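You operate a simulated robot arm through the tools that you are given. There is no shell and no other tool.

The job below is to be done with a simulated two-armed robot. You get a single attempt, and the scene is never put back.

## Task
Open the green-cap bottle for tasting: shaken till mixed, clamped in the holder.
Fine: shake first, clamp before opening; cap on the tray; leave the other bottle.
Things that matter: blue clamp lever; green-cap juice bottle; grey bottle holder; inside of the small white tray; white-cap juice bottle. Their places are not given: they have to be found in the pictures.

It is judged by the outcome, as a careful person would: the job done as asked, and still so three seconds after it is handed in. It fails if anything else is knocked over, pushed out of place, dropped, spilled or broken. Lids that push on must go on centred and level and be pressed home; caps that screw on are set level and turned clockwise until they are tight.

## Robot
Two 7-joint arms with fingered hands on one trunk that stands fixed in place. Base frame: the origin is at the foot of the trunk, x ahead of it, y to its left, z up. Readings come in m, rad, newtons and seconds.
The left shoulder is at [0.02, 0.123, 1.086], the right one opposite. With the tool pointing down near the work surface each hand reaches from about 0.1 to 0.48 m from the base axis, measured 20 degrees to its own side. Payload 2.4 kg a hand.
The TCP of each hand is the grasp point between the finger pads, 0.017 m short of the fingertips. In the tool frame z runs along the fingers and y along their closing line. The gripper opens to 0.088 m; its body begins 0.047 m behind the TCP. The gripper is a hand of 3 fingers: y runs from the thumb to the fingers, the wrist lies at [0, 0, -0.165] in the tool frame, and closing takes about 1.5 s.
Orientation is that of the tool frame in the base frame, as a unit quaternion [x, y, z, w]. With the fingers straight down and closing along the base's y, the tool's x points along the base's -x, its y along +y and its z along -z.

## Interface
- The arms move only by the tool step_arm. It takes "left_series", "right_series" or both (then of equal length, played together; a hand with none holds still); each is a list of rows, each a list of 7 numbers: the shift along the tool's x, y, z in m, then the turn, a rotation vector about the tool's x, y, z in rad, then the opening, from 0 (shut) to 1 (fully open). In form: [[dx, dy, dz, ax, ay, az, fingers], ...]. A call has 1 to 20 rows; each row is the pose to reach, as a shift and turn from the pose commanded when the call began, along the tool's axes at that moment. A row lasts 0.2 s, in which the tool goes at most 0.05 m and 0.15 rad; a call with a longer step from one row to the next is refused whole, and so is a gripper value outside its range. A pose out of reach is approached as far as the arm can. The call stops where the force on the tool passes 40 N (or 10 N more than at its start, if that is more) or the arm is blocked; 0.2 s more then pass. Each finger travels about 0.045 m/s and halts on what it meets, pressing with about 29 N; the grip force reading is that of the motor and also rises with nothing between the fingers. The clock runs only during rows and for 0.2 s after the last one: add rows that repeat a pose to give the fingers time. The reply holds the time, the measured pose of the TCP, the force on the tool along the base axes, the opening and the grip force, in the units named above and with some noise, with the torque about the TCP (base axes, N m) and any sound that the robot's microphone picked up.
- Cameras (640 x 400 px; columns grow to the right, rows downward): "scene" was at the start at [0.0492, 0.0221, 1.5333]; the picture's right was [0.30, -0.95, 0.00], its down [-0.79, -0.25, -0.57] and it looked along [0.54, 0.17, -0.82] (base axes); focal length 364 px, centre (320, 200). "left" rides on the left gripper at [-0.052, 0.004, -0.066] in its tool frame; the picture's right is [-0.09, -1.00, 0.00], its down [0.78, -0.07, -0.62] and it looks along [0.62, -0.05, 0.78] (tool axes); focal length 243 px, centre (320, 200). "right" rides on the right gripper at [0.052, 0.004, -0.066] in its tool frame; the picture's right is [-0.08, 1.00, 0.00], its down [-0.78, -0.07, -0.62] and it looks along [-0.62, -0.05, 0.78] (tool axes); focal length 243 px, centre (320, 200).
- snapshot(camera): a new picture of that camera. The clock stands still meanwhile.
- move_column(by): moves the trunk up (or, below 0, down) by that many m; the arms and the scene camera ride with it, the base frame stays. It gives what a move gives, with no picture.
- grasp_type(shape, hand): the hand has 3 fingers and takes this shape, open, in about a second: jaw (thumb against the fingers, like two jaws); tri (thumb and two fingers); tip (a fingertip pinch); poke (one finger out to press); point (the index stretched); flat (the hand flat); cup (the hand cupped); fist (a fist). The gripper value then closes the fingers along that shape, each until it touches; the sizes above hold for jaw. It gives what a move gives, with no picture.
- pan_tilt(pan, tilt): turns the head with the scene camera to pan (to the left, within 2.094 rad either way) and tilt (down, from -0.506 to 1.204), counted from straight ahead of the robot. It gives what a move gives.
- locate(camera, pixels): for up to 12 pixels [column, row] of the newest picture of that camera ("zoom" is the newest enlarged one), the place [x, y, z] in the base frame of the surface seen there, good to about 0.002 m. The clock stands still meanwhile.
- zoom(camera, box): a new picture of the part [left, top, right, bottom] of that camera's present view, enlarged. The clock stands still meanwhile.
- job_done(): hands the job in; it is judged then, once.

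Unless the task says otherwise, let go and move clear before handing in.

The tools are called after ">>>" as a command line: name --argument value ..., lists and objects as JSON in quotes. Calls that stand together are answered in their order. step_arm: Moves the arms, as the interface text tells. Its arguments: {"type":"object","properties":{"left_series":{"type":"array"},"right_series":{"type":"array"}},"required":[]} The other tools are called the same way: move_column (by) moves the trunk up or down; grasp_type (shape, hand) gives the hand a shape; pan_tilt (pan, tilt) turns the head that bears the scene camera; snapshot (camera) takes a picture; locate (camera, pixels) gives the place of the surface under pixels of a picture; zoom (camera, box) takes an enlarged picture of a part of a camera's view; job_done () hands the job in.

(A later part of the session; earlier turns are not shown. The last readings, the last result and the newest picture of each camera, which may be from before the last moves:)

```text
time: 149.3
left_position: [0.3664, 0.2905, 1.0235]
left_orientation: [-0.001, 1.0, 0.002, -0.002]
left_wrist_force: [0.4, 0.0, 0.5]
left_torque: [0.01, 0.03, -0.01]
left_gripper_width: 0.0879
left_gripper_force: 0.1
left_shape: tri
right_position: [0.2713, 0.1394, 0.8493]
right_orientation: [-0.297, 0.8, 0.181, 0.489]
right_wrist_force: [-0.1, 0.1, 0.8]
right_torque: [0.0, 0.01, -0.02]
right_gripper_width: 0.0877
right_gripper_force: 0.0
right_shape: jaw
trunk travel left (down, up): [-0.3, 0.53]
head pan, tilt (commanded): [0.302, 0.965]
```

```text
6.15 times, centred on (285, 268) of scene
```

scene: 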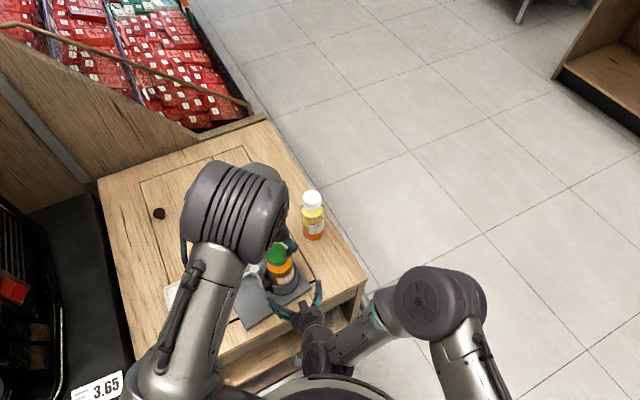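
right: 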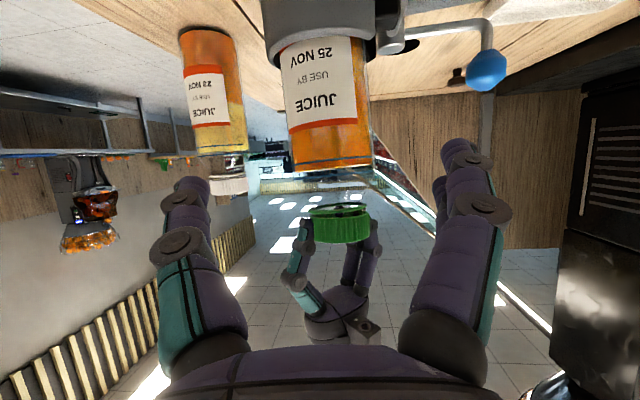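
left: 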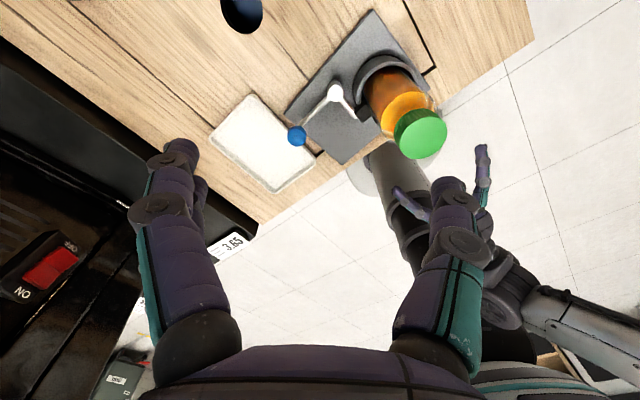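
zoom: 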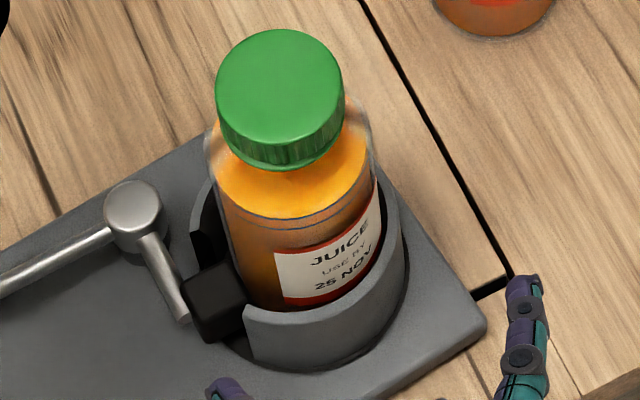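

The scene zoom shows the bottle pressed against the right wall of the cup with the pad touching its left side, so it is properly clamped. The cap turned easily last time (about 0.1 N·m), so I'll move the right hand well away and turn the cap with the left hand alone, accurately centred.

>>> step_arm --left_series '[[0.0046, -0.0153, 0.005, 0, 0, 0.058, 1], [0.0091, -0.0305, 0.01, 0, 0, 0.117, 1], [0.0137, -0.0458, 0.015, 0, 0, 0.175, 1], [0.0183, -0.061, 0.02, 0, 0, 0.233, 1], [0.0228, -0.0763, 0.025, 0, 0, 0.292, 1], [0.0274, -0.0915, 0.03, 0, 0, 0.35, 1], [0.0274, -0.0915, 0.03, 0, 0, 0.35, 1]]' --right_series '[[0.0023, -0.0226, -0.021, 0, 0, 0, 1], [0.0047, -0.0453, -0.042, 0, 0, 0, 1], [0.007, -0.0679, -0.0629, 0, 0, 0, 1], [0.0093, -0.0905, -0.0839, 0, 0, 0, 1], [0.0093, -0.0905, -0.0839, 0, 0, 0, 1], [0.0093, -0.0905, -0.0839, 0, 0, 0, 1], [0.0093, -0.0905, -0.0839, 0, 0, 0, 1]]'

>>> zoom --camera "left" --box '[210, 0, 450, 190]'

>>> snapshot --camera "left"

```text
time: 150.9
left_position: [0.3395, 0.1953, 0.9936]
left_orientation: [0.173, 0.985, 0.001, -0.002]
left_wrist_force: [-0.4, 0.2, -0.3]
left_torque: [0.0, -0.02, 0.02]
left_gripper_width: 0.088
left_gripper_force: 0.1
left_shape: tri
right_position: [0.2692, 0.0163, 0.8817]
right_orientation: [-0.296, 0.8, 0.181, 0.489]
right_wrist_force: [0.4, 0.1, 0.3]
right_torque: [0.01, 0.02, -0.01]
right_gripper_width: 0.088
right_gripper_force: 0.1
right_shape: jaw
trunk travel left (down, up): [-0.3, 0.53]
head pan, tilt (commanded): [0.302, 0.965]
```

```text
2.11 times, centred on (330, 95) of left
```

zoom: 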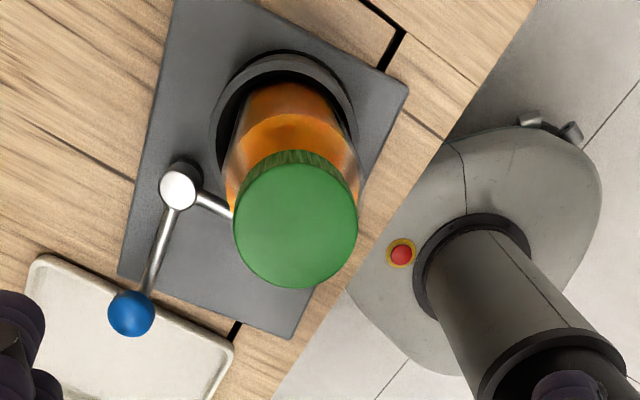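

```text
taken
```

left: 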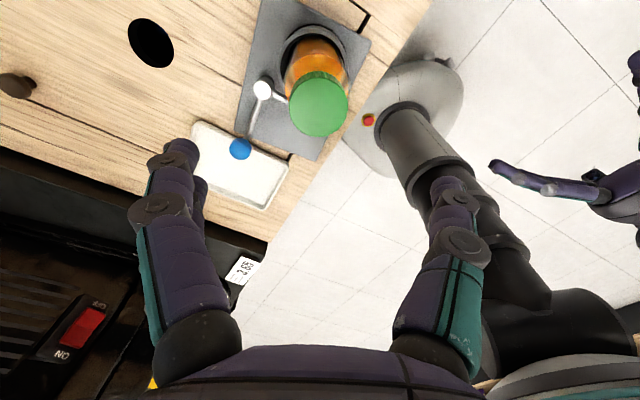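

By projection the cap centre is within about 1.3 mm of the TCP axis. I'll descend to TCP z 0.891 (2 mm below the cap top), correct that 1.3 mm, and close gently.

>>> step_arm --left_series '[[0.0013, 0, 0.03, 0, 0, 0, 1], [0.0013, 0, 0.06, 0, 0, 0, 1], [0.0013, 0, 0.09, 0, 0, 0, 0.9], [0.0013, 0, 0.1026, 0, 0, 0, 0.8], [0.0013, 0, 0.1026, 0, 0, 0, 0.7]]'

>>> snapshot --camera "left"

```text
time: 152.1
left_position: [0.3369, 0.1958, 0.8913]
left_orientation: [0.172, 0.985, 0.001, -0.001]
left_wrist_force: [-0.7, -0.8, -0.2]
left_torque: [0.01, -0.03, 0.03]
left_gripper_width: 0.062
left_gripper_force: 0.0
left_shape: tri
right_position: [0.2696, 0.0159, 0.8826]
right_orientation: [-0.297, 0.8, 0.182, 0.489]
right_wrist_force: [-0.1, -0.1, 0.4]
right_torque: [0.01, -0.02, 0.05]
right_gripper_width: 0.0881
right_gripper_force: 0.1
right_shape: jaw
trunk travel left (down, up): [-0.3, 0.53]
head pan, tilt (commanded): [0.302, 0.965]
```

```text
taken
```

left: 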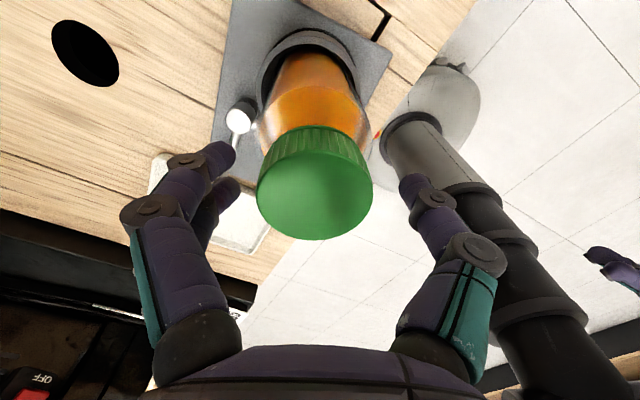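

The cap's top face is centred at about (315,195) against an expected (318,202), so it's about 3 mm toward -x of the tool. I'll correct by 3 mm and close on it.

>>> step_arm --left_series '[[-0.003, 0.001, 0, 0, 0, 0, 0.6], [-0.003, 0.001, 0, 0, 0, 0, 0.45], [-0.003, 0.001, 0, 0, 0, 0, 0.3], [-0.003, 0.001, 0, 0, 0, 0, 0.1], [-0.003, 0.001, 0, 0, 0, 0, 0], [-0.003, 0.001, 0, 0, 0, 0, 0], [-0.003, 0.001, 0, 0, 0, 0, 0]]'

>>> snapshot --camera "left"

```text
time: 153.7
left_position: [0.3416, 0.1968, 0.891]
left_orientation: [0.171, 0.985, 0.001, -0.002]
left_wrist_force: [1.0, -0.2, -0.1]
left_torque: [-0.01, -0.03, -0.03]
left_gripper_width: 0.0312
left_gripper_force: 29.0
left_shape: tri
right_position: [0.2676, 0.0171, 0.8805]
right_orientation: [-0.297, 0.8, 0.182, 0.489]
right_wrist_force: [0.0, 0.4, 0.7]
right_torque: [0.01, 0.01, 0.01]
right_gripper_width: 0.0879
right_gripper_force: 0.1
right_shape: jaw
trunk travel left (down, up): [-0.3, 0.53]
head pan, tilt (commanded): [0.302, 0.965]
```

```text
taken
```

left: 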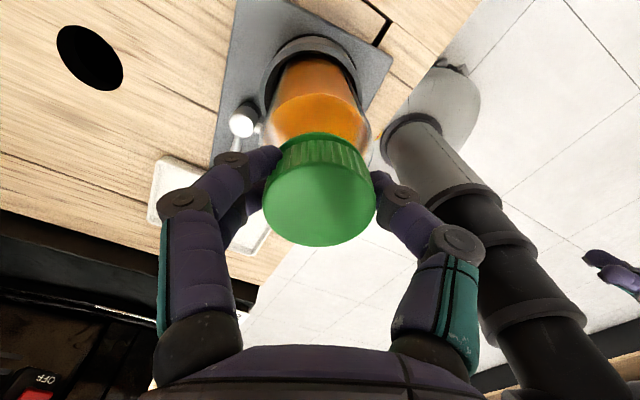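

The grip is centred now (width 0.031, cap at (319,200), no side force). I'll turn counter-clockwise about 60°.

>>> step_arm --left_series '[[0, 0, 0, 0, 0, -0.13, 0], [0, 0, 0, 0, 0, -0.26, 0], [0, 0, 0, 0, 0, -0.39, 0], [0, 0, -0.0003, 0, 0, -0.52, 0], [0, 0, -0.0003, 0, 0, -0.65, 0], [0, 0, -0.0005, 0, 0, -0.78, 0], [0, 0, -0.0005, 0, 0, -0.91, 0], [0, 0, -0.0007, 0, 0, -1.04, 0]]'

>>> snapshot --camera "left"

>>> zoom --camera "scene" --box '[210, 200, 340, 330]'

```text
time: 155.5
left_position: [0.3406, 0.1979, 0.8921]
left_orientation: [-0.342, 0.94, 0.002, 0.0]
left_wrist_force: [-1.7, 4.0, 0.2]
left_torque: [0.02, 0.01, -0.1]
left_gripper_width: 0.031
left_gripper_force: 28.7
left_shape: tri
right_position: [0.2686, 0.0173, 0.8814]
right_orientation: [-0.296, 0.8, 0.181, 0.489]
right_wrist_force: [0.5, 0.5, 0.5]
right_torque: [-0.03, 0.0, -0.02]
right_gripper_width: 0.0876
right_gripper_force: 0.1
right_shape: jaw
trunk travel left (down, up): [-0.3, 0.53]
head pan, tilt (commanded): [0.302, 0.965]
```

```text
taken
```

left: 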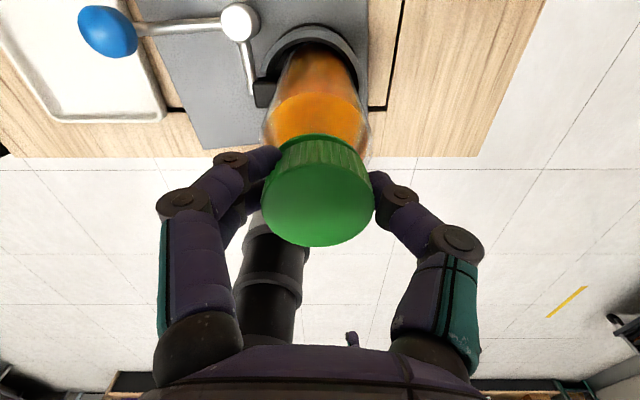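

```text
3.08 times, centred on (275, 265) of scene
```

zoom: 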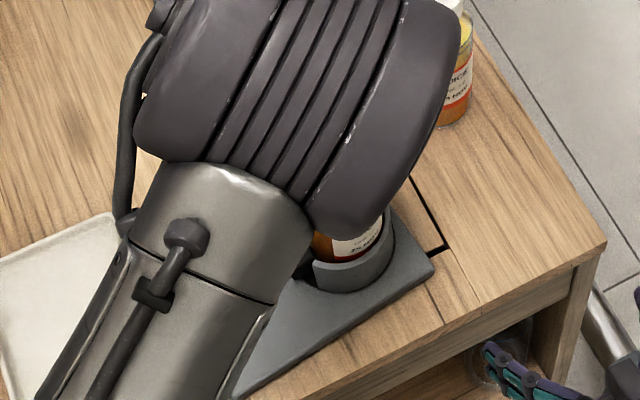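

The cap turned 60° smoothly (0.1 N·m, 4 N sideways) and the holder stayed put. I'll continue another 55°.

>>> step_arm --left_series '[[0, 0, -0.0002, 0, 0, -0.13, 0], [0, 0, -0.0004, 0, 0, -0.26, 0], [0, 0, -0.0006, 0, 0, -0.39, 0], [0, 0, -0.0008, 0, 0, -0.52, 0], [0, 0, -0.001, 0, 0, -0.65, 0], [0, 0, -0.0012, 0, 0, -0.78, 0], [0, 0, -0.0014, 0, 0, -0.91, 0], [0, 0, -0.0015, 0, 0, -1.0, 0]]'

>>> snapshot --camera "left"

```text
time: 157.3
left_position: [0.3424, 0.1979, 0.8935]
left_orientation: [0.75, -0.661, -0.001, 0.0]
left_wrist_force: [-3.3, 3.2, 0.4]
left_torque: [0.0, 0.01, -0.05]
left_gripper_width: 0.0312
left_gripper_force: 28.8
left_shape: tri
right_position: [0.2685, 0.0174, 0.8811]
right_orientation: [-0.296, 0.8, 0.181, 0.49]
right_wrist_force: [0.4, -0.3, 0.2]
right_torque: [0.0, 0.04, 0.0]
right_gripper_width: 0.0878
right_gripper_force: 0.1
right_shape: jaw
trunk travel left (down, up): [-0.3, 0.53]
head pan, tilt (commanded): [0.302, 0.965]
```

```text
taken
```

left: 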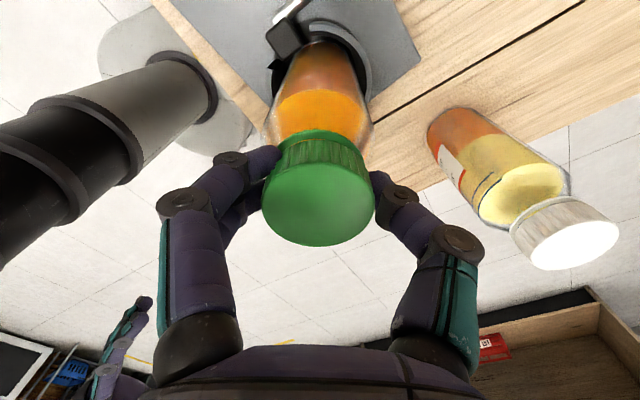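

The cap keeps turning with hardly any torque (0.05 N·m). I'll turn another 28° in the same grip.

>>> step_arm --left_series '[[0, 0, -0.0002, 0, 0, -0.125, 0], [0, 0, -0.0004, 0, 0, -0.25, 0], [0, 0, -0.0006, 0, 0, -0.375, 0], [0, 0, -0.0008, 0, 0, -0.5, 0]]'

>>> snapshot --camera "left"

>>> zoom --camera "right" --box '[280, 0, 460, 200]'

```text
time: 158.3
left_position: [0.34, 0.1969, 0.8945]
left_orientation: [0.89, -0.456, -0.002, 0.0]
left_wrist_force: [-2.7, 2.6, 0.0]
left_torque: [0.02, 0.03, -0.06]
left_gripper_width: 0.031
left_gripper_force: 29.1
left_shape: tri
right_position: [0.2678, 0.0163, 0.8823]
right_orientation: [-0.296, 0.8, 0.181, 0.49]
right_wrist_force: [-0.4, 0.2, -0.3]
right_torque: [0.02, 0.03, 0.02]
right_gripper_width: 0.0879
right_gripper_force: 0.1
right_shape: jaw
trunk travel left (down, up): [-0.3, 0.53]
head pan, tilt (commanded): [0.302, 0.965]
```

```text
taken
```

left: 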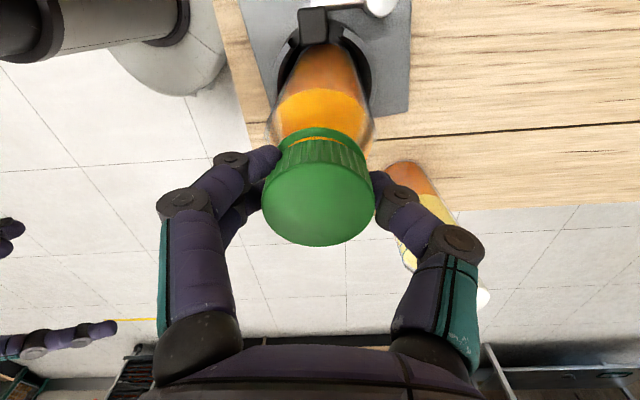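

```text
2.00 times, centred on (370, 100) of right
```

zoom: 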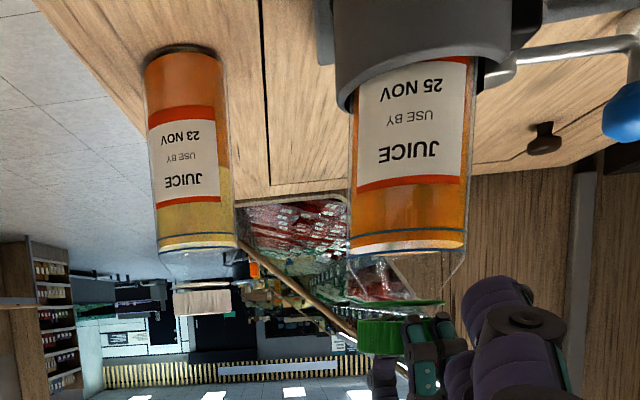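

The gap between cap and neck ring has grown (left camera at (315,143)), and the torque stays low. I'll try another 28° in the same grip, as the wrist still seems free.

>>> step_arm --left_series '[[0, 0, -0.0002, 0, 0, -0.125, 0], [0, 0, -0.0004, 0, 0, -0.25, 0], [0, 0, -0.0006, 0, 0, -0.375, 0], [0, 0, -0.0008, 0, 0, -0.5, 0]]'

>>> snapshot --camera "left"

>>> snapshot --camera "scene"

```text
time: 159.3
left_position: [0.2924, 0.233, 0.8625]
left_orientation: [0.975, -0.223, 0.002, 0.001]
left_wrist_force: [0.2, -0.6, -0.3]
left_torque: [0.0, -0.01, 0.03]
left_gripper_width: 0.011
left_gripper_force: 28.3
left_shape: tri
left hand out of reach, approached as far as the arm can: row 1, 2, 3, 4
right_position: [0.2694, 0.0169, 0.8812]
right_orientation: [-0.297, 0.8, 0.182, 0.489]
right_wrist_force: [-0.3, 0.4, 0.4]
right_torque: [0.01, 0.03, 0.0]
right_gripper_width: 0.0879
right_gripper_force: 0.1
right_shape: jaw
trunk travel left (down, up): [-0.3, 0.53]
head pan, tilt (commanded): [0.302, 0.965]
```

```text
taken
```

left: 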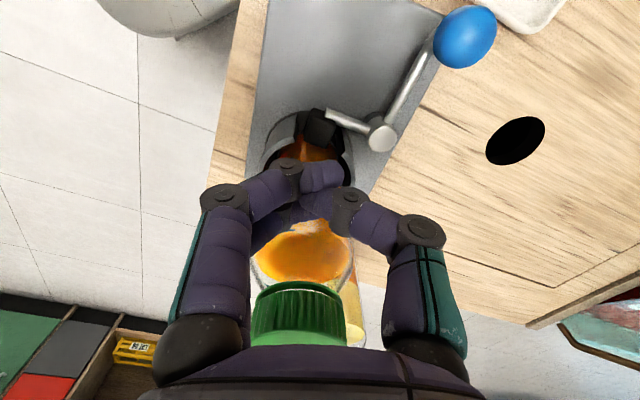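

```text
taken
```

scene: 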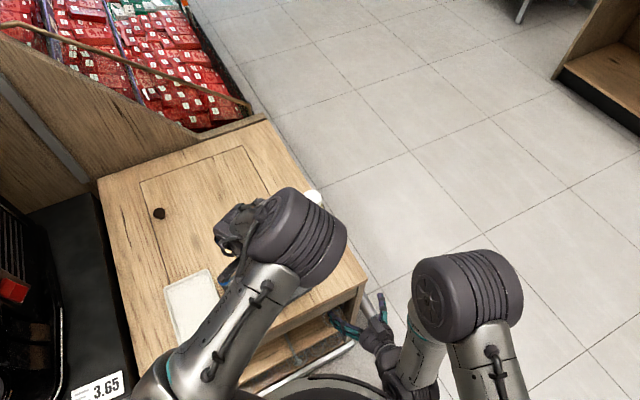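

The last step was out of reach and the left hand swung off the cap to (0.292,0.233,0.8625), beside the bottle; forces are near zero. I'll raise it straight up carefully and check the bottle.

>>> step_arm --left_series '[[0, 0, -0.02, 0, 0, 0, 0], [0, 0, -0.05, 0, 0, 0, 0], [0, 0, -0.09, 0, 0, 0, 0], [0, 0, -0.13, 0, 0, 0, 0.3], [0, 0, -0.15, 0, 0, 0, 0.6]]'

>>> snapshot --camera "scene"

>>> snapshot --camera "left"

>>> snapshot --camera "right"

```text
time: 160.5
left_position: [0.2677, 0.2899, 0.9814]
left_orientation: [0.975, -0.222, -0.001, 0.0]
left_wrist_force: [0.3, 0.4, 0.0]
left_torque: [-0.01, -0.01, 0.01]
left_gripper_width: 0.0457
left_gripper_force: 0.0
left_shape: tri
left hand out of reach, approached as far as the arm can: row 1, 2, 3, 4, 5
right_position: [0.2682, 0.0171, 0.8816]
right_orientation: [-0.297, 0.799, 0.182, 0.489]
right_wrist_force: [-0.3, 0.4, 0.3]
right_torque: [0.03, 0.02, 0.02]
right_gripper_width: 0.0881
right_gripper_force: 0.1
right_shape: jaw
trunk travel left (down, up): [-0.3, 0.53]
head pan, tilt (commanded): [0.302, 0.965]
```

```text
taken
```

scene: 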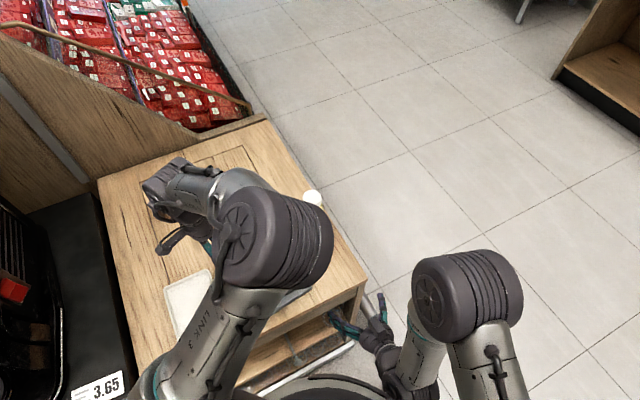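

```text
taken
```

left: 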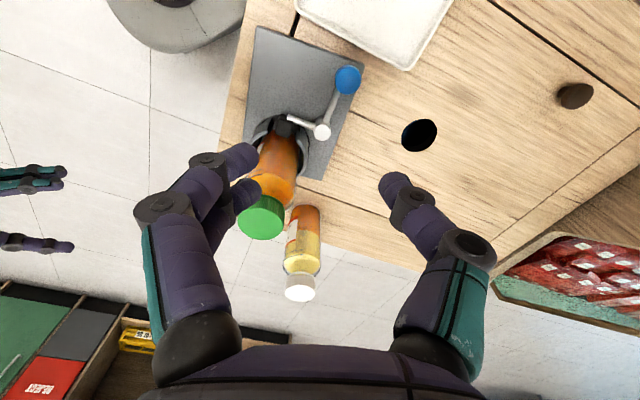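

```text
taken
```

right: 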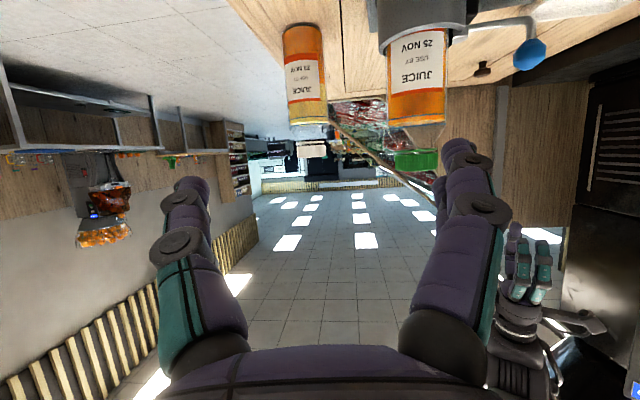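

The bottle still stands upright with the cap on. I'll unwind the left wrist back to yaw about 0 while moving to a comfortable spot above.

>>> step_arm --left_series '[[0.003, -0.001, -0.003, 0, 0, 0.148, 0.8], [0.006, -0.002, -0.006, 0, 0, 0.296, 1], [0.009, -0.003, -0.01, 0, 0, 0.444, 1], [0.012, -0.004, -0.013, 0, 0, 0.592, 1], [0.015, -0.004, -0.016, 0, 0, 0.74, 1], [0.018, -0.005, -0.019, 0, 0, 0.888, 1], [0.021, -0.006, -0.022, 0, 0, 1.036, 1], [0.024, -0.007, -0.025, 0, 0, 1.184, 1], [0.027, -0.008, -0.028, 0, 0, 1.332, 1], [0.03, -0.008, -0.03, 0, 0, 1.48, 1], [0.033, -0.009, -0.033, 0, 0, 1.628, 1], [0.036, -0.01, -0.036, 0, 0, 1.776, 1], [0.039, -0.011, -0.039, 0, 0, 1.924, 1], [0.042, -0.012, -0.042, 0, 0, 2.072, 1], [0.045, -0.013, -0.045, 0, 0, 2.22, 1], [0.048, -0.0135, -0.048, 0, 0, 2.368, 1], [0.05, -0.0138, -0.05, 0, 0, 2.516, 1], [0.0511, -0.0138, -0.05, 0, 0, 2.664, 1]]'

>>> snapshot --camera "scene"

>>> snapshot --camera "left"

```text
time: 164.3
left_position: [0.32, 0.2815, 1.0318]
left_orientation: [-0.014, 1.0, 0.0, -0.001]
left_wrist_force: [0.1, 0.0, -0.9]
left_torque: [0.0, 0.0, 0.01]
left_gripper_width: 0.0881
left_gripper_force: 0.0
left_shape: tri
right_position: [0.2688, 0.0171, 0.8801]
right_orientation: [-0.297, 0.8, 0.181, 0.489]
right_wrist_force: [-0.6, -0.2, 0.4]
right_torque: [0.0, -0.01, 0.01]
right_gripper_width: 0.0879
right_gripper_force: 0.1
right_shape: jaw
trunk travel left (down, up): [-0.3, 0.53]
head pan, tilt (commanded): [0.302, 0.965]
```

```text
taken
```

scene: 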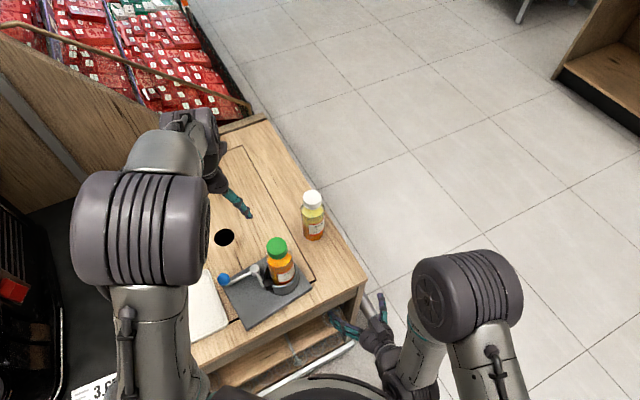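

```text
taken
```

left: 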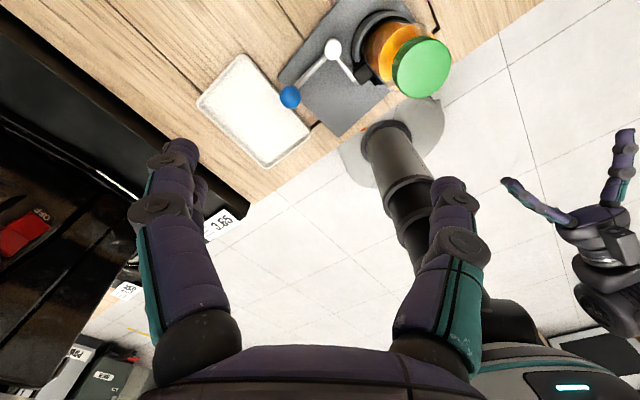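

The left hand is back at yaw 0 and the scene is intact. I'll zoom on the bottle and measure the cap's height and position.

>>> zoom --camera "scene" --box '[240, 225, 320, 305]'

>>> locate --camera "zoom" --pixels '[[289, 95], [255, 95], [323, 95], [289, 70], [289, 125], [265, 115], [315, 115], [265, 80], [315, 80], [290, 160], [305, 195], [365, 215]]'

```text
5.00 times, centred on (280, 265) of scene
```

zoom: 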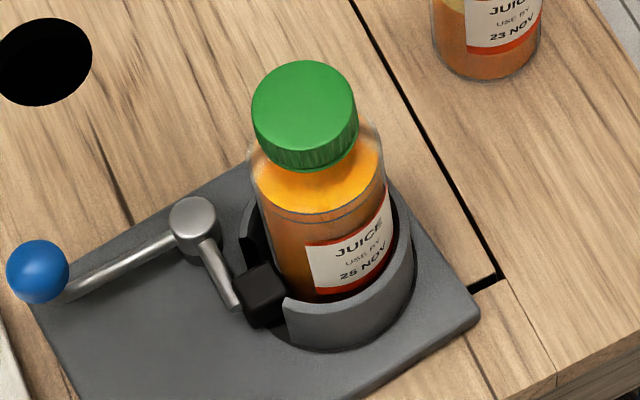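

```text
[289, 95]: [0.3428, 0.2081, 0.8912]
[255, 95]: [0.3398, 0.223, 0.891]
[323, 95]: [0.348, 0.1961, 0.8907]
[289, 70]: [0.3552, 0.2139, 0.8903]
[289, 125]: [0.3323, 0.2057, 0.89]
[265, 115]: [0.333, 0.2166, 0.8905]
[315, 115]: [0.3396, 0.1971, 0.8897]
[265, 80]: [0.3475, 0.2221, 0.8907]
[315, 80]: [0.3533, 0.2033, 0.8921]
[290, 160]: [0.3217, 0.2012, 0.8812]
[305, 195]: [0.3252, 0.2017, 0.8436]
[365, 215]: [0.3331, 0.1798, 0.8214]
```

The cap top still reads 0.8906, so it sits on the thread and needs more turning; its centre is about (0.3425,0.204). I'll position for another stroke: above the cap at yaw -20°.

>>> step_arm --left_series '[[-0.0045, -0.0155, 0.008, 0, 0, 0.076, 1], [-0.009, -0.031, 0.016, 0, 0, 0.152, 1], [-0.0135, -0.0465, 0.024, 0, 0, 0.228, 1], [-0.018, -0.062, 0.032, 0, 0, 0.304, 1], [-0.0225, -0.0775, 0.04, 0, 0, 0.38, 1], [-0.0225, -0.0775, 0.04, 0, 0, 0.38, 1]]'

>>> snapshot --camera "left"

>>> zoom --camera "left" --box '[260, 40, 380, 160]'

```text
time: 165.7
left_position: [0.3453, 0.2027, 0.9896]
left_orientation: [0.175, 0.985, 0.002, -0.001]
left_wrist_force: [-0.3, 0.3, 1.1]
left_torque: [0.04, 0.0, -0.01]
left_gripper_width: 0.0879
left_gripper_force: 0.0
left_shape: tri
right_position: [0.2691, 0.0174, 0.8807]
right_orientation: [-0.296, 0.8, 0.181, 0.489]
right_wrist_force: [0.2, 0.7, 0.1]
right_torque: [0.03, 0.02, 0.0]
right_gripper_width: 0.0878
right_gripper_force: 0.0
right_shape: jaw
trunk travel left (down, up): [-0.3, 0.53]
head pan, tilt (commanded): [0.302, 0.965]
```

```text
taken
```

left: 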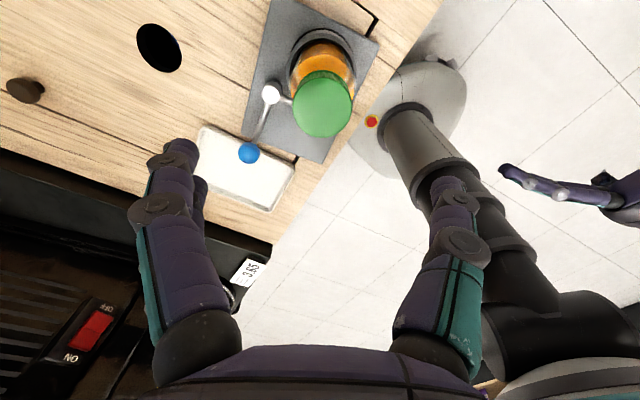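

```text
3.33 times, centred on (320, 100) of left
```

zoom: 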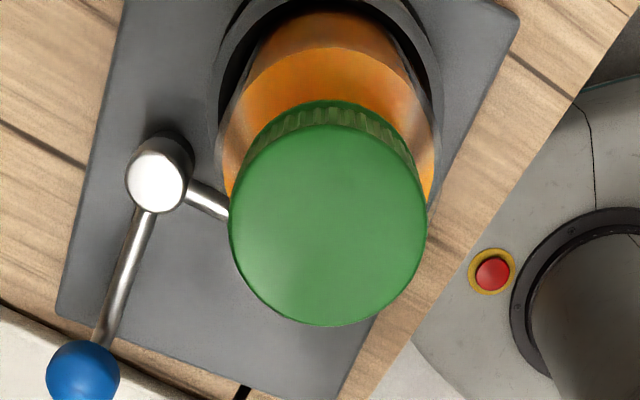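

By projection the cap is 2.3 mm off in tool y; including the 3 mm bias I found last time, I'll correct (-2.7,-2.3) mm and descend to TCP z 0.889, then close.

>>> step_arm --left_series '[[-0.0027, -0.0023, 0.03, 0, 0, 0, 1], [-0.0027, -0.0023, 0.06, 0, 0, 0, 1], [-0.0027, -0.0023, 0.09, 0, 0, 0, 0.9], [-0.0027, -0.0023, 0.1006, 0, 0, 0, 0.75], [-0.0027, -0.0023, 0.1006, 0, 0, 0, 0.6], [-0.0027, -0.0023, 0.1006, 0, 0, 0, 0.45], [-0.0027, -0.0023, 0.1006, 0, 0, 0, 0.3], [-0.0027, -0.0023, 0.1006, 0, 0, 0, 0.1], [-0.0027, -0.0023, 0.1006, 0, 0, 0, 0], [-0.0027, -0.0023, 0.1006, 0, 0, 0, 0], [-0.0027, -0.0023, 0.1006, 0, 0, 0, 0]]'

>>> snapshot --camera "left"

```text
time: 168.1
left_position: [0.3468, 0.2015, 0.8888]
left_orientation: [0.174, 0.985, 0.001, -0.002]
left_wrist_force: [2.4, -1.4, -0.3]
left_torque: [-0.03, -0.03, -0.04]
left_gripper_width: 0.0304
left_gripper_force: 29.0
left_shape: tri
right_position: [0.2685, 0.0164, 0.8815]
right_orientation: [-0.296, 0.8, 0.181, 0.489]
right_wrist_force: [0.4, -0.3, -1.0]
right_torque: [0.0, -0.01, 0.0]
right_gripper_width: 0.0878
right_gripper_force: 0.1
right_shape: jaw
trunk travel left (down, up): [-0.3, 0.53]
head pan, tilt (commanded): [0.302, 0.965]
```

```text
taken
```

left: 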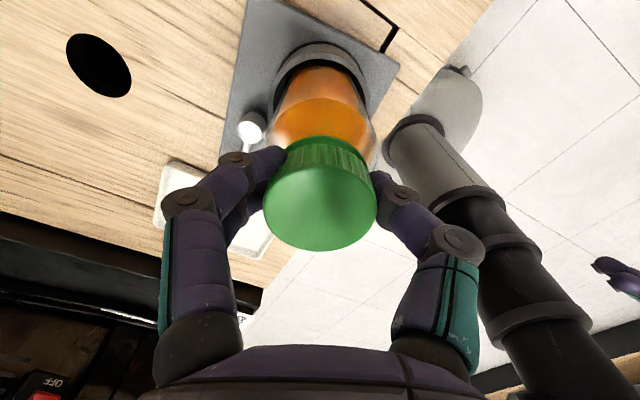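

The grip is nearly centred (width 0.030). I'll turn counter-clockwise 137° in one go, staying inside the wrist's range.

>>> step_arm --left_series '[[0, 0, 0, 0, 0, -0.13, 0], [0, 0, 0, 0, 0, -0.26, 0], [0, 0, 0, 0, 0, -0.39, 0], [0, 0, -0.0002, 0, 0, -0.52, 0], [0, 0, -0.0003, 0, 0, -0.65, 0], [0, 0, -0.0004, 0, 0, -0.78, 0], [0, 0, -0.0005, 0, 0, -0.91, 0], [0, 0, -0.0006, 0, 0, -1.04, 0], [0, 0, -0.0007, 0, 0, -1.17, 0], [0, 0, -0.0008, 0, 0, -1.3, 0], [0, 0, -0.0009, 0, 0, -1.43, 0], [0, 0, -0.001, 0, 0, -1.56, 0], [0, 0, -0.0011, 0, 0, -1.69, 0], [0, 0, -0.0012, 0, 0, -1.82, 0], [0, 0, -0.0013, 0, 0, -1.95, 0], [0, 0, -0.0014, 0, 0, -2.08, 0], [0, 0, -0.0015, 0, 0, -2.21, 0], [0, 0, -0.0015, 0, 0, -2.34, 0], [0, 0, -0.0015, 0, 0, -2.4, 0]]'

>>> snapshot --camera "left"

>>> zoom --camera "right" --box '[280, 0, 460, 200]'

```text
time: 172.1
left_position: [0.3455, 0.2016, 0.8936]
left_orientation: [0.855, -0.518, -0.003, -0.001]
left_wrist_force: [-3.4, 2.8, 1.0]
left_torque: [0.04, 0.08, -0.07]
left_gripper_width: 0.03
left_gripper_force: 29.5
left_shape: tri
right_position: [0.268, 0.0172, 0.8814]
right_orientation: [-0.296, 0.8, 0.181, 0.49]
right_wrist_force: [0.7, 0.4, 0.2]
right_torque: [-0.02, 0.0, -0.01]
right_gripper_width: 0.088
right_gripper_force: 0.0
right_shape: jaw
trunk travel left (down, up): [-0.3, 0.53]
head pan, tilt (commanded): [0.302, 0.965]
```

```text
taken
```

left: 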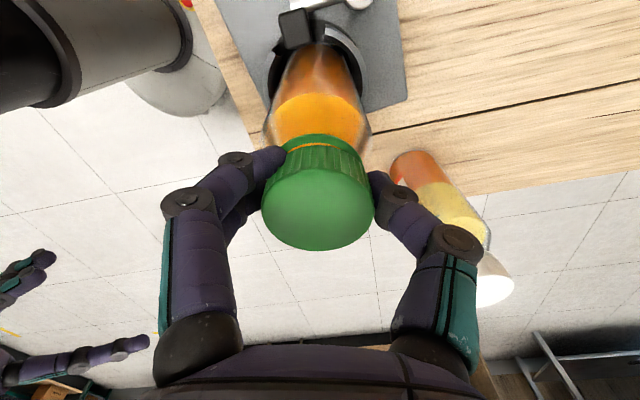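

```text
2.00 times, centred on (370, 100) of right
```

zoom: 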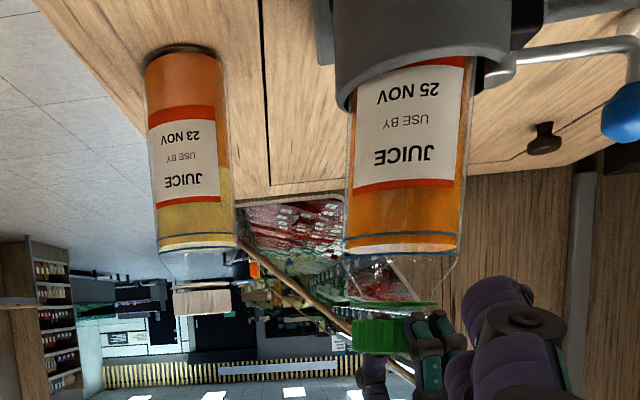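

The stroke went through cleanly and a clear gap shows below the cap at (315,143). I'll test by lifting gently 5 mm and watching the pull force.

>>> step_arm --left_series '[[0, 0, -0.0015, 0, 0, 0, 0], [0, 0, -0.003, 0, 0, 0, 0], [0, 0, -0.005, 0, 0, 0, 0]]'

>>> snapshot --camera "left"

>>> zoom --camera "right" --box '[340, 60, 460, 200]'

```text
time: 172.9
left_position: [0.3462, 0.2004, 0.8982]
left_orientation: [0.854, -0.52, -0.001, 0.0]
left_wrist_force: [-3.7, 2.7, 0.3]
left_torque: [0.03, 0.0, 0.02]
left_gripper_width: 0.0298
left_gripper_force: 29.3
left_shape: tri
right_position: [0.2688, 0.018, 0.8814]
right_orientation: [-0.296, 0.8, 0.181, 0.489]
right_wrist_force: [0.2, 0.9, 0.2]
right_torque: [0.0, 0.0, 0.01]
right_gripper_width: 0.0881
right_gripper_force: 0.0
right_shape: jaw
trunk travel left (down, up): [-0.3, 0.53]
head pan, tilt (commanded): [0.302, 0.965]
```

```text
taken
```

left: 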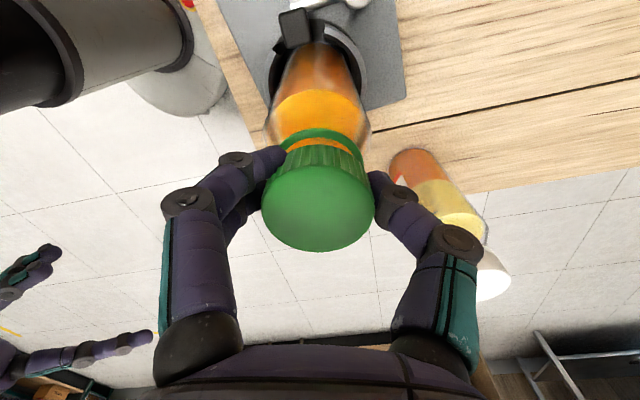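

```text
2.86 times, centred on (400, 130) of right
```

zoom: 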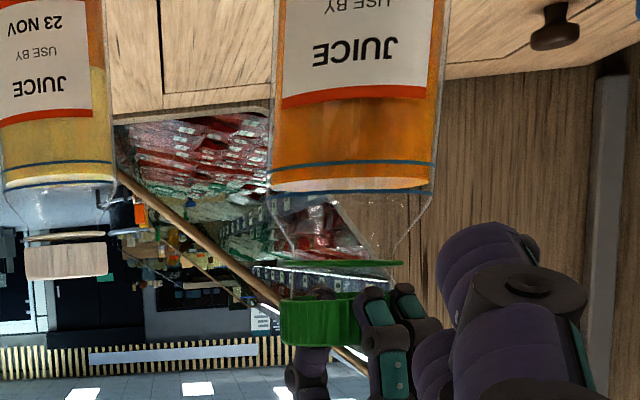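

The cap came up freely (0.3 N) and the ring stays on the neck, so it's unscrewed. I'll lift it straight up another 8 cm.

>>> step_arm --left_series '[[0, 0, -0.006, 0, 0, 0, 0], [0, 0, -0.012, 0, 0, 0, 0], [0, 0, -0.02, 0, 0, 0, 0], [0, 0, -0.03, 0, 0, 0, 0], [0, 0, -0.045, 0, 0, 0, 0], [0, 0, -0.06, 0, 0, 0, 0], [0, 0, -0.08, 0, 0, 0, 0]]'

>>> snapshot --camera "left"

>>> snapshot --camera "right"

>>> snapshot --camera "scene"

```text
time: 174.5
left_position: [0.3472, 0.2008, 0.9787]
left_orientation: [0.855, -0.519, -0.002, 0.001]
left_wrist_force: [-0.4, 1.3, -0.1]
left_torque: [0.04, 0.01, -0.01]
left_gripper_width: 0.0299
left_gripper_force: 29.5
left_shape: tri
right_position: [0.2673, 0.0171, 0.88]
right_orientation: [-0.297, 0.8, 0.182, 0.489]
right_wrist_force: [-0.4, 0.5, 0.5]
right_torque: [0.02, 0.0, -0.02]
right_gripper_width: 0.0878
right_gripper_force: 0.0
right_shape: jaw
trunk travel left (down, up): [-0.3, 0.53]
head pan, tilt (commanded): [0.302, 0.965]
```

```text
taken
```

left: 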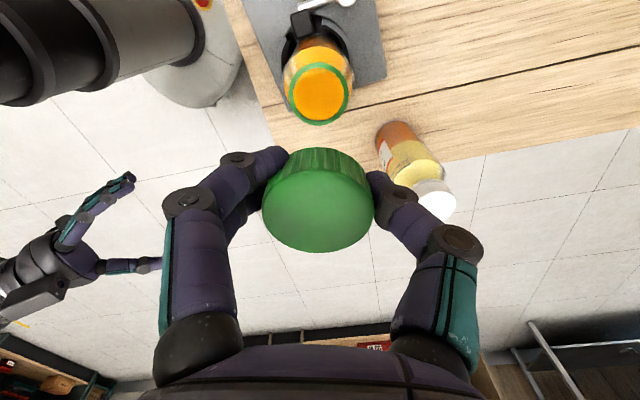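

```text
taken
```

right: 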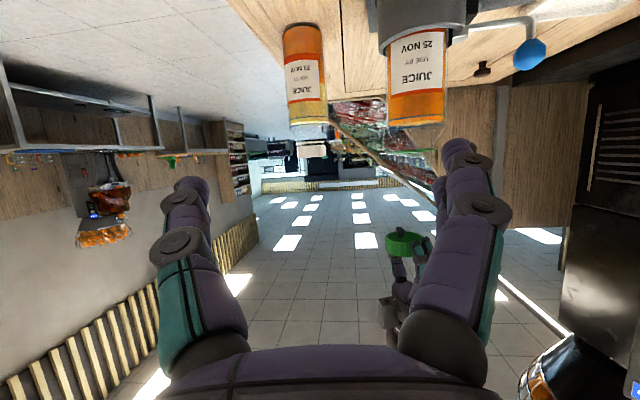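

```text
taken
```

scene: 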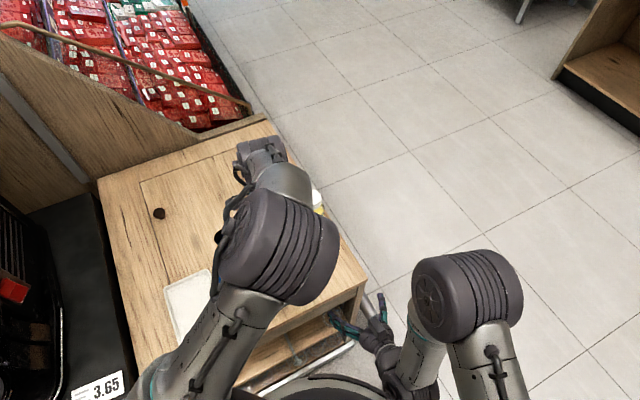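

The bottle is open and the cap is held in the left hand. I'll carry the cap over the white tray, to about (0.23,0.37,0.93), unwinding the wrist on the way.

>>> step_arm --left_series '[[-0.0227, 0.0029, 0.0056, 0, 0, 0.133, 0], [-0.0453, 0.0057, 0.0111, 0, 0, 0.267, 0], [-0.068, 0.0086, 0.0167, 0, 0, 0.4, 0], [-0.0907, 0.0114, 0.0222, 0, 0, 0.533, 0], [-0.1133, 0.0143, 0.0278, 0, 0, 0.667, 0], [-0.136, 0.0171, 0.0333, 0, 0, 0.8, 0], [-0.1587, 0.02, 0.0389, 0, 0, 0.933, 0], [-0.1813, 0.0228, 0.0444, 0, 0, 1.067, 0], [-0.204, 0.0257, 0.05, 0, 0, 1.2, 0], [-0.204, 0.0257, 0.05, 0, 0, 1.2, 0]]'

>>> snapshot --camera "left"

>>> snapshot --camera "scene"

```text
time: 176.7
left_position: [0.2283, 0.3723, 0.9299]
left_orientation: [-0.412, 0.911, 0.001, -0.001]
left_wrist_force: [0.0, 0.5, -0.4]
left_torque: [0.0, -0.03, 0.03]
left_gripper_width: 0.0295
left_gripper_force: 29.1
left_shape: tri
right_position: [0.2681, 0.0169, 0.8814]
right_orientation: [-0.297, 0.8, 0.182, 0.489]
right_wrist_force: [0.1, -0.1, -0.3]
right_torque: [0.02, -0.01, -0.01]
right_gripper_width: 0.0878
right_gripper_force: 0.1
right_shape: jaw
trunk travel left (down, up): [-0.3, 0.53]
head pan, tilt (commanded): [0.302, 0.965]
```

```text
taken
```

left: 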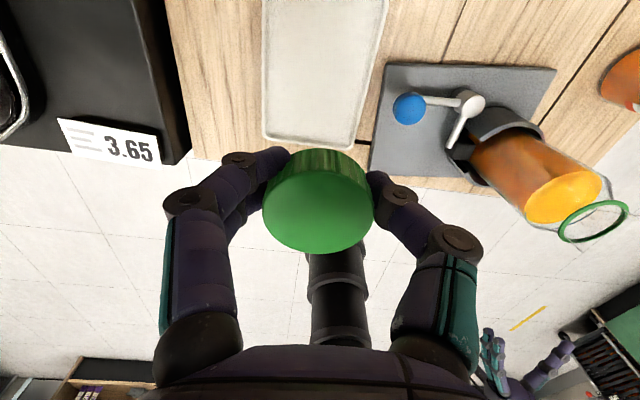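

```text
taken
```

scene: 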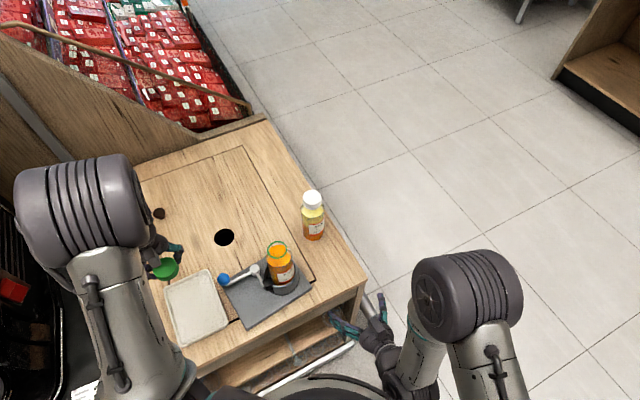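

The cap is over the tray area and the open bottle stands in the holder. I'll locate the tray's inside to choose the drop spot.

>>> locate --camera "scene" --pixels '[[170, 293], [208, 274], [222, 320], [184, 340], [196, 307], [190, 290], [205, 300], [195, 325]]'

>>> locate --camera "left" --pixels '[[320, 70], [270, 130], [350, 142], [300, 100], [340, 100], [380, 20], [275, 20], [325, 30], [320, 205]]'

>>> zoom --camera "scene" --box '[150, 235, 310, 355]'

```text
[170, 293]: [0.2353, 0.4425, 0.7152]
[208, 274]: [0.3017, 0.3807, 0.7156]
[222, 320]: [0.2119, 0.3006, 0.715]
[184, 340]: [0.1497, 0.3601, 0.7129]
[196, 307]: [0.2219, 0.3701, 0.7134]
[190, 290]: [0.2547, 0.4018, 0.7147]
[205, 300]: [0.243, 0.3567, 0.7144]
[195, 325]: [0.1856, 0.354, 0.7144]
```

```text
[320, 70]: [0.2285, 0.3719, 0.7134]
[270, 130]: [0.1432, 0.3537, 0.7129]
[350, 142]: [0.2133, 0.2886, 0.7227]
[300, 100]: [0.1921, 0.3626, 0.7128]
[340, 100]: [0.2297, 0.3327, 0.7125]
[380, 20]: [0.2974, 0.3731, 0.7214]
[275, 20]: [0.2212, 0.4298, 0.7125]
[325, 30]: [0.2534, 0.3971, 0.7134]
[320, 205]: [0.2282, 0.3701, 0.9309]
```

```text
3.33 times, centred on (230, 295) of scene
```

zoom: 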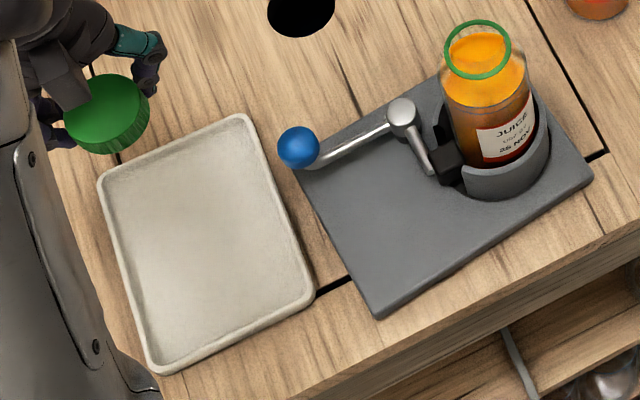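

The tray's inside is centred at about (0.2245,0.371) with its floor at 0.714 and rim at 0.7225. I'll lower the cap to about 8 mm above the floor, centred.

>>> step_arm --left_series '[[0.0035, 0.002, 0.03, 0, 0, 0, 0], [0.0035, 0.002, 0.065, 0, 0, 0, 0], [0.0035, 0.002, 0.1, 0, 0, 0, 0], [0.0035, 0.002, 0.135, 0, 0, 0, 0], [0.0035, 0.002, 0.165, 0, 0, 0, 0], [0.0035, 0.002, 0.183, 0, 0, 0, 0], [0.0035, 0.002, 0.186, 0, 0, 0, 0]]'

>>> zoom --camera "scene" --box '[140, 225, 300, 355]'

>>> snapshot --camera "left"

```text
time: 178.3
left_position: [0.2253, 0.3705, 0.7439]
left_orientation: [-0.412, 0.911, 0.002, -0.001]
left_wrist_force: [-0.7, -0.2, -0.1]
left_torque: [-0.02, 0.01, 0.02]
left_gripper_width: 0.0291
left_gripper_force: 28.8
left_shape: tri
right_position: [0.2683, 0.017, 0.8811]
right_orientation: [-0.297, 0.8, 0.182, 0.489]
right_wrist_force: [0.0, -0.8, 0.8]
right_torque: [-0.01, 0.01, 0.0]
right_gripper_width: 0.0878
right_gripper_force: 0.0
right_shape: jaw
trunk travel left (down, up): [-0.3, 0.53]
head pan, tilt (commanded): [0.302, 0.965]
```

```text
3.08 times, centred on (220, 290) of scene
```

zoom: 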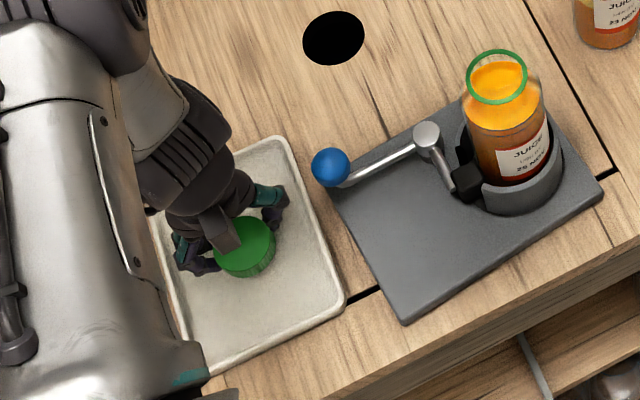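

```text
taken
```

left: 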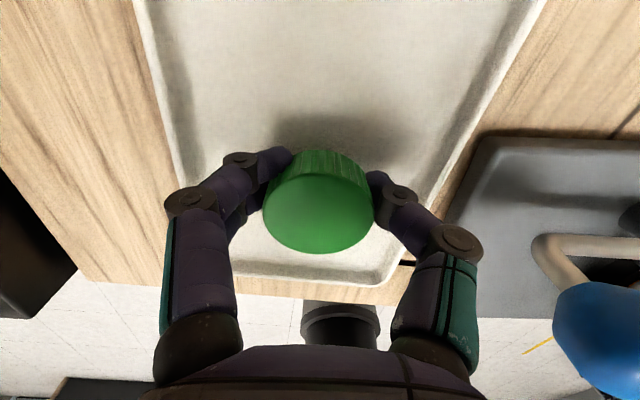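

The cap hangs over the middle of the tray. I'll lower it the last few millimetres slowly, looking for contact force.

>>> step_arm --left_series '[[0, 0, 0.002, 0, 0, 0, 0], [0, 0, 0.004, 0, 0, 0, 0], [0, 0, 0.006, 0, 0, 0, 0], [0, 0, 0.0075, 0, 0, 0, 0]]'

```text
time: 179.3
left_position: [0.2252, 0.3696, 0.7355]
left_orientation: [-0.412, 0.911, 0.001, -0.001]
left_wrist_force: [-0.3, 1.7, -0.2]
left_torque: [0.02, -0.03, 0.0]
left_gripper_width: 0.0293
left_gripper_force: 29.2
left_shape: tri
right_position: [0.2687, 0.0178, 0.8801]
right_orientation: [-0.296, 0.8, 0.181, 0.489]
right_wrist_force: [-0.3, 0.2, -0.2]
right_torque: [0.02, -0.02, 0.01]
right_gripper_width: 0.0876
right_gripper_force: 0.1
right_shape: jaw
trunk travel left (down, up): [-0.3, 0.53]
head pan, tilt (commanded): [0.302, 0.965]
```

No contact yet at TCP z 0.7355. I'll continue down in 1 mm steps.

>>> step_arm --left_series '[[0, 0, 0.001, 0, 0, 0, 0], [0, 0, 0.002, 0, 0, 0, 0], [0, 0, 0.003, 0, 0, 0, 0]]'

>>> zoom --camera "left" --box '[220, 90, 420, 290]'

```text
time: 180.1
left_position: [0.2258, 0.3697, 0.7331]
left_orientation: [-0.412, 0.911, 0.002, 0.0]
left_wrist_force: [-0.2, -0.4, 0.3]
left_torque: [0.01, 0.02, -0.01]
left_gripper_width: 0.0292
left_gripper_force: 28.9
left_shape: tri
right_position: [0.2684, 0.0174, 0.882]
right_orientation: [-0.296, 0.8, 0.181, 0.49]
right_wrist_force: [-0.7, 0.0, -0.4]
right_torque: [-0.01, -0.02, 0.02]
right_gripper_width: 0.0876
right_gripper_force: 0.2
right_shape: jaw
trunk travel left (down, up): [-0.3, 0.53]
head pan, tilt (commanded): [0.302, 0.965]
```

```text
2.00 times, centred on (320, 190) of left
```

zoom: 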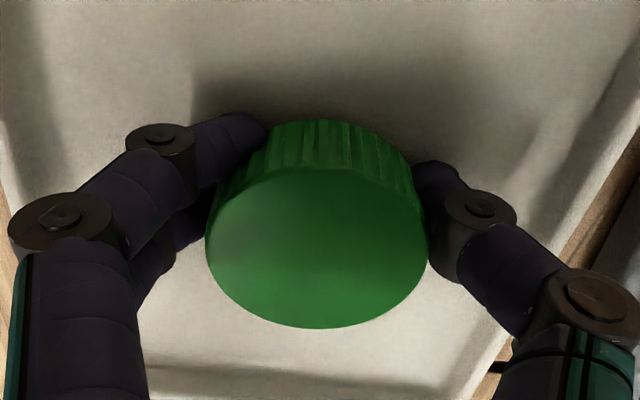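

The fingertips are about 2 mm above the tray floor, with the cap just about touching. I'll go down one more millimetre and check the force.

>>> step_arm --left_series '[[0, 0, 0.0008, 0, 0, 0, 0], [0, 0, 0.0015, 0, 0, 0, 0]]'

```text
time: 180.7
left_position: [0.2265, 0.3689, 0.7314]
left_orientation: [-0.413, 0.911, 0.002, 0.0]
left_wrist_force: [-0.3, 0.3, 4.2]
left_torque: [0.02, 0.08, -0.01]
left_gripper_width: 0.0294
left_gripper_force: 29.1
left_shape: tri
right_position: [0.2679, 0.0172, 0.8812]
right_orientation: [-0.296, 0.8, 0.181, 0.489]
right_wrist_force: [0.1, -0.1, 0.4]
right_torque: [0.0, 0.0, -0.02]
right_gripper_width: 0.088
right_gripper_force: 0.2
right_shape: jaw
trunk travel left (down, up): [-0.3, 0.53]
head pan, tilt (commanded): [0.302, 0.965]
```

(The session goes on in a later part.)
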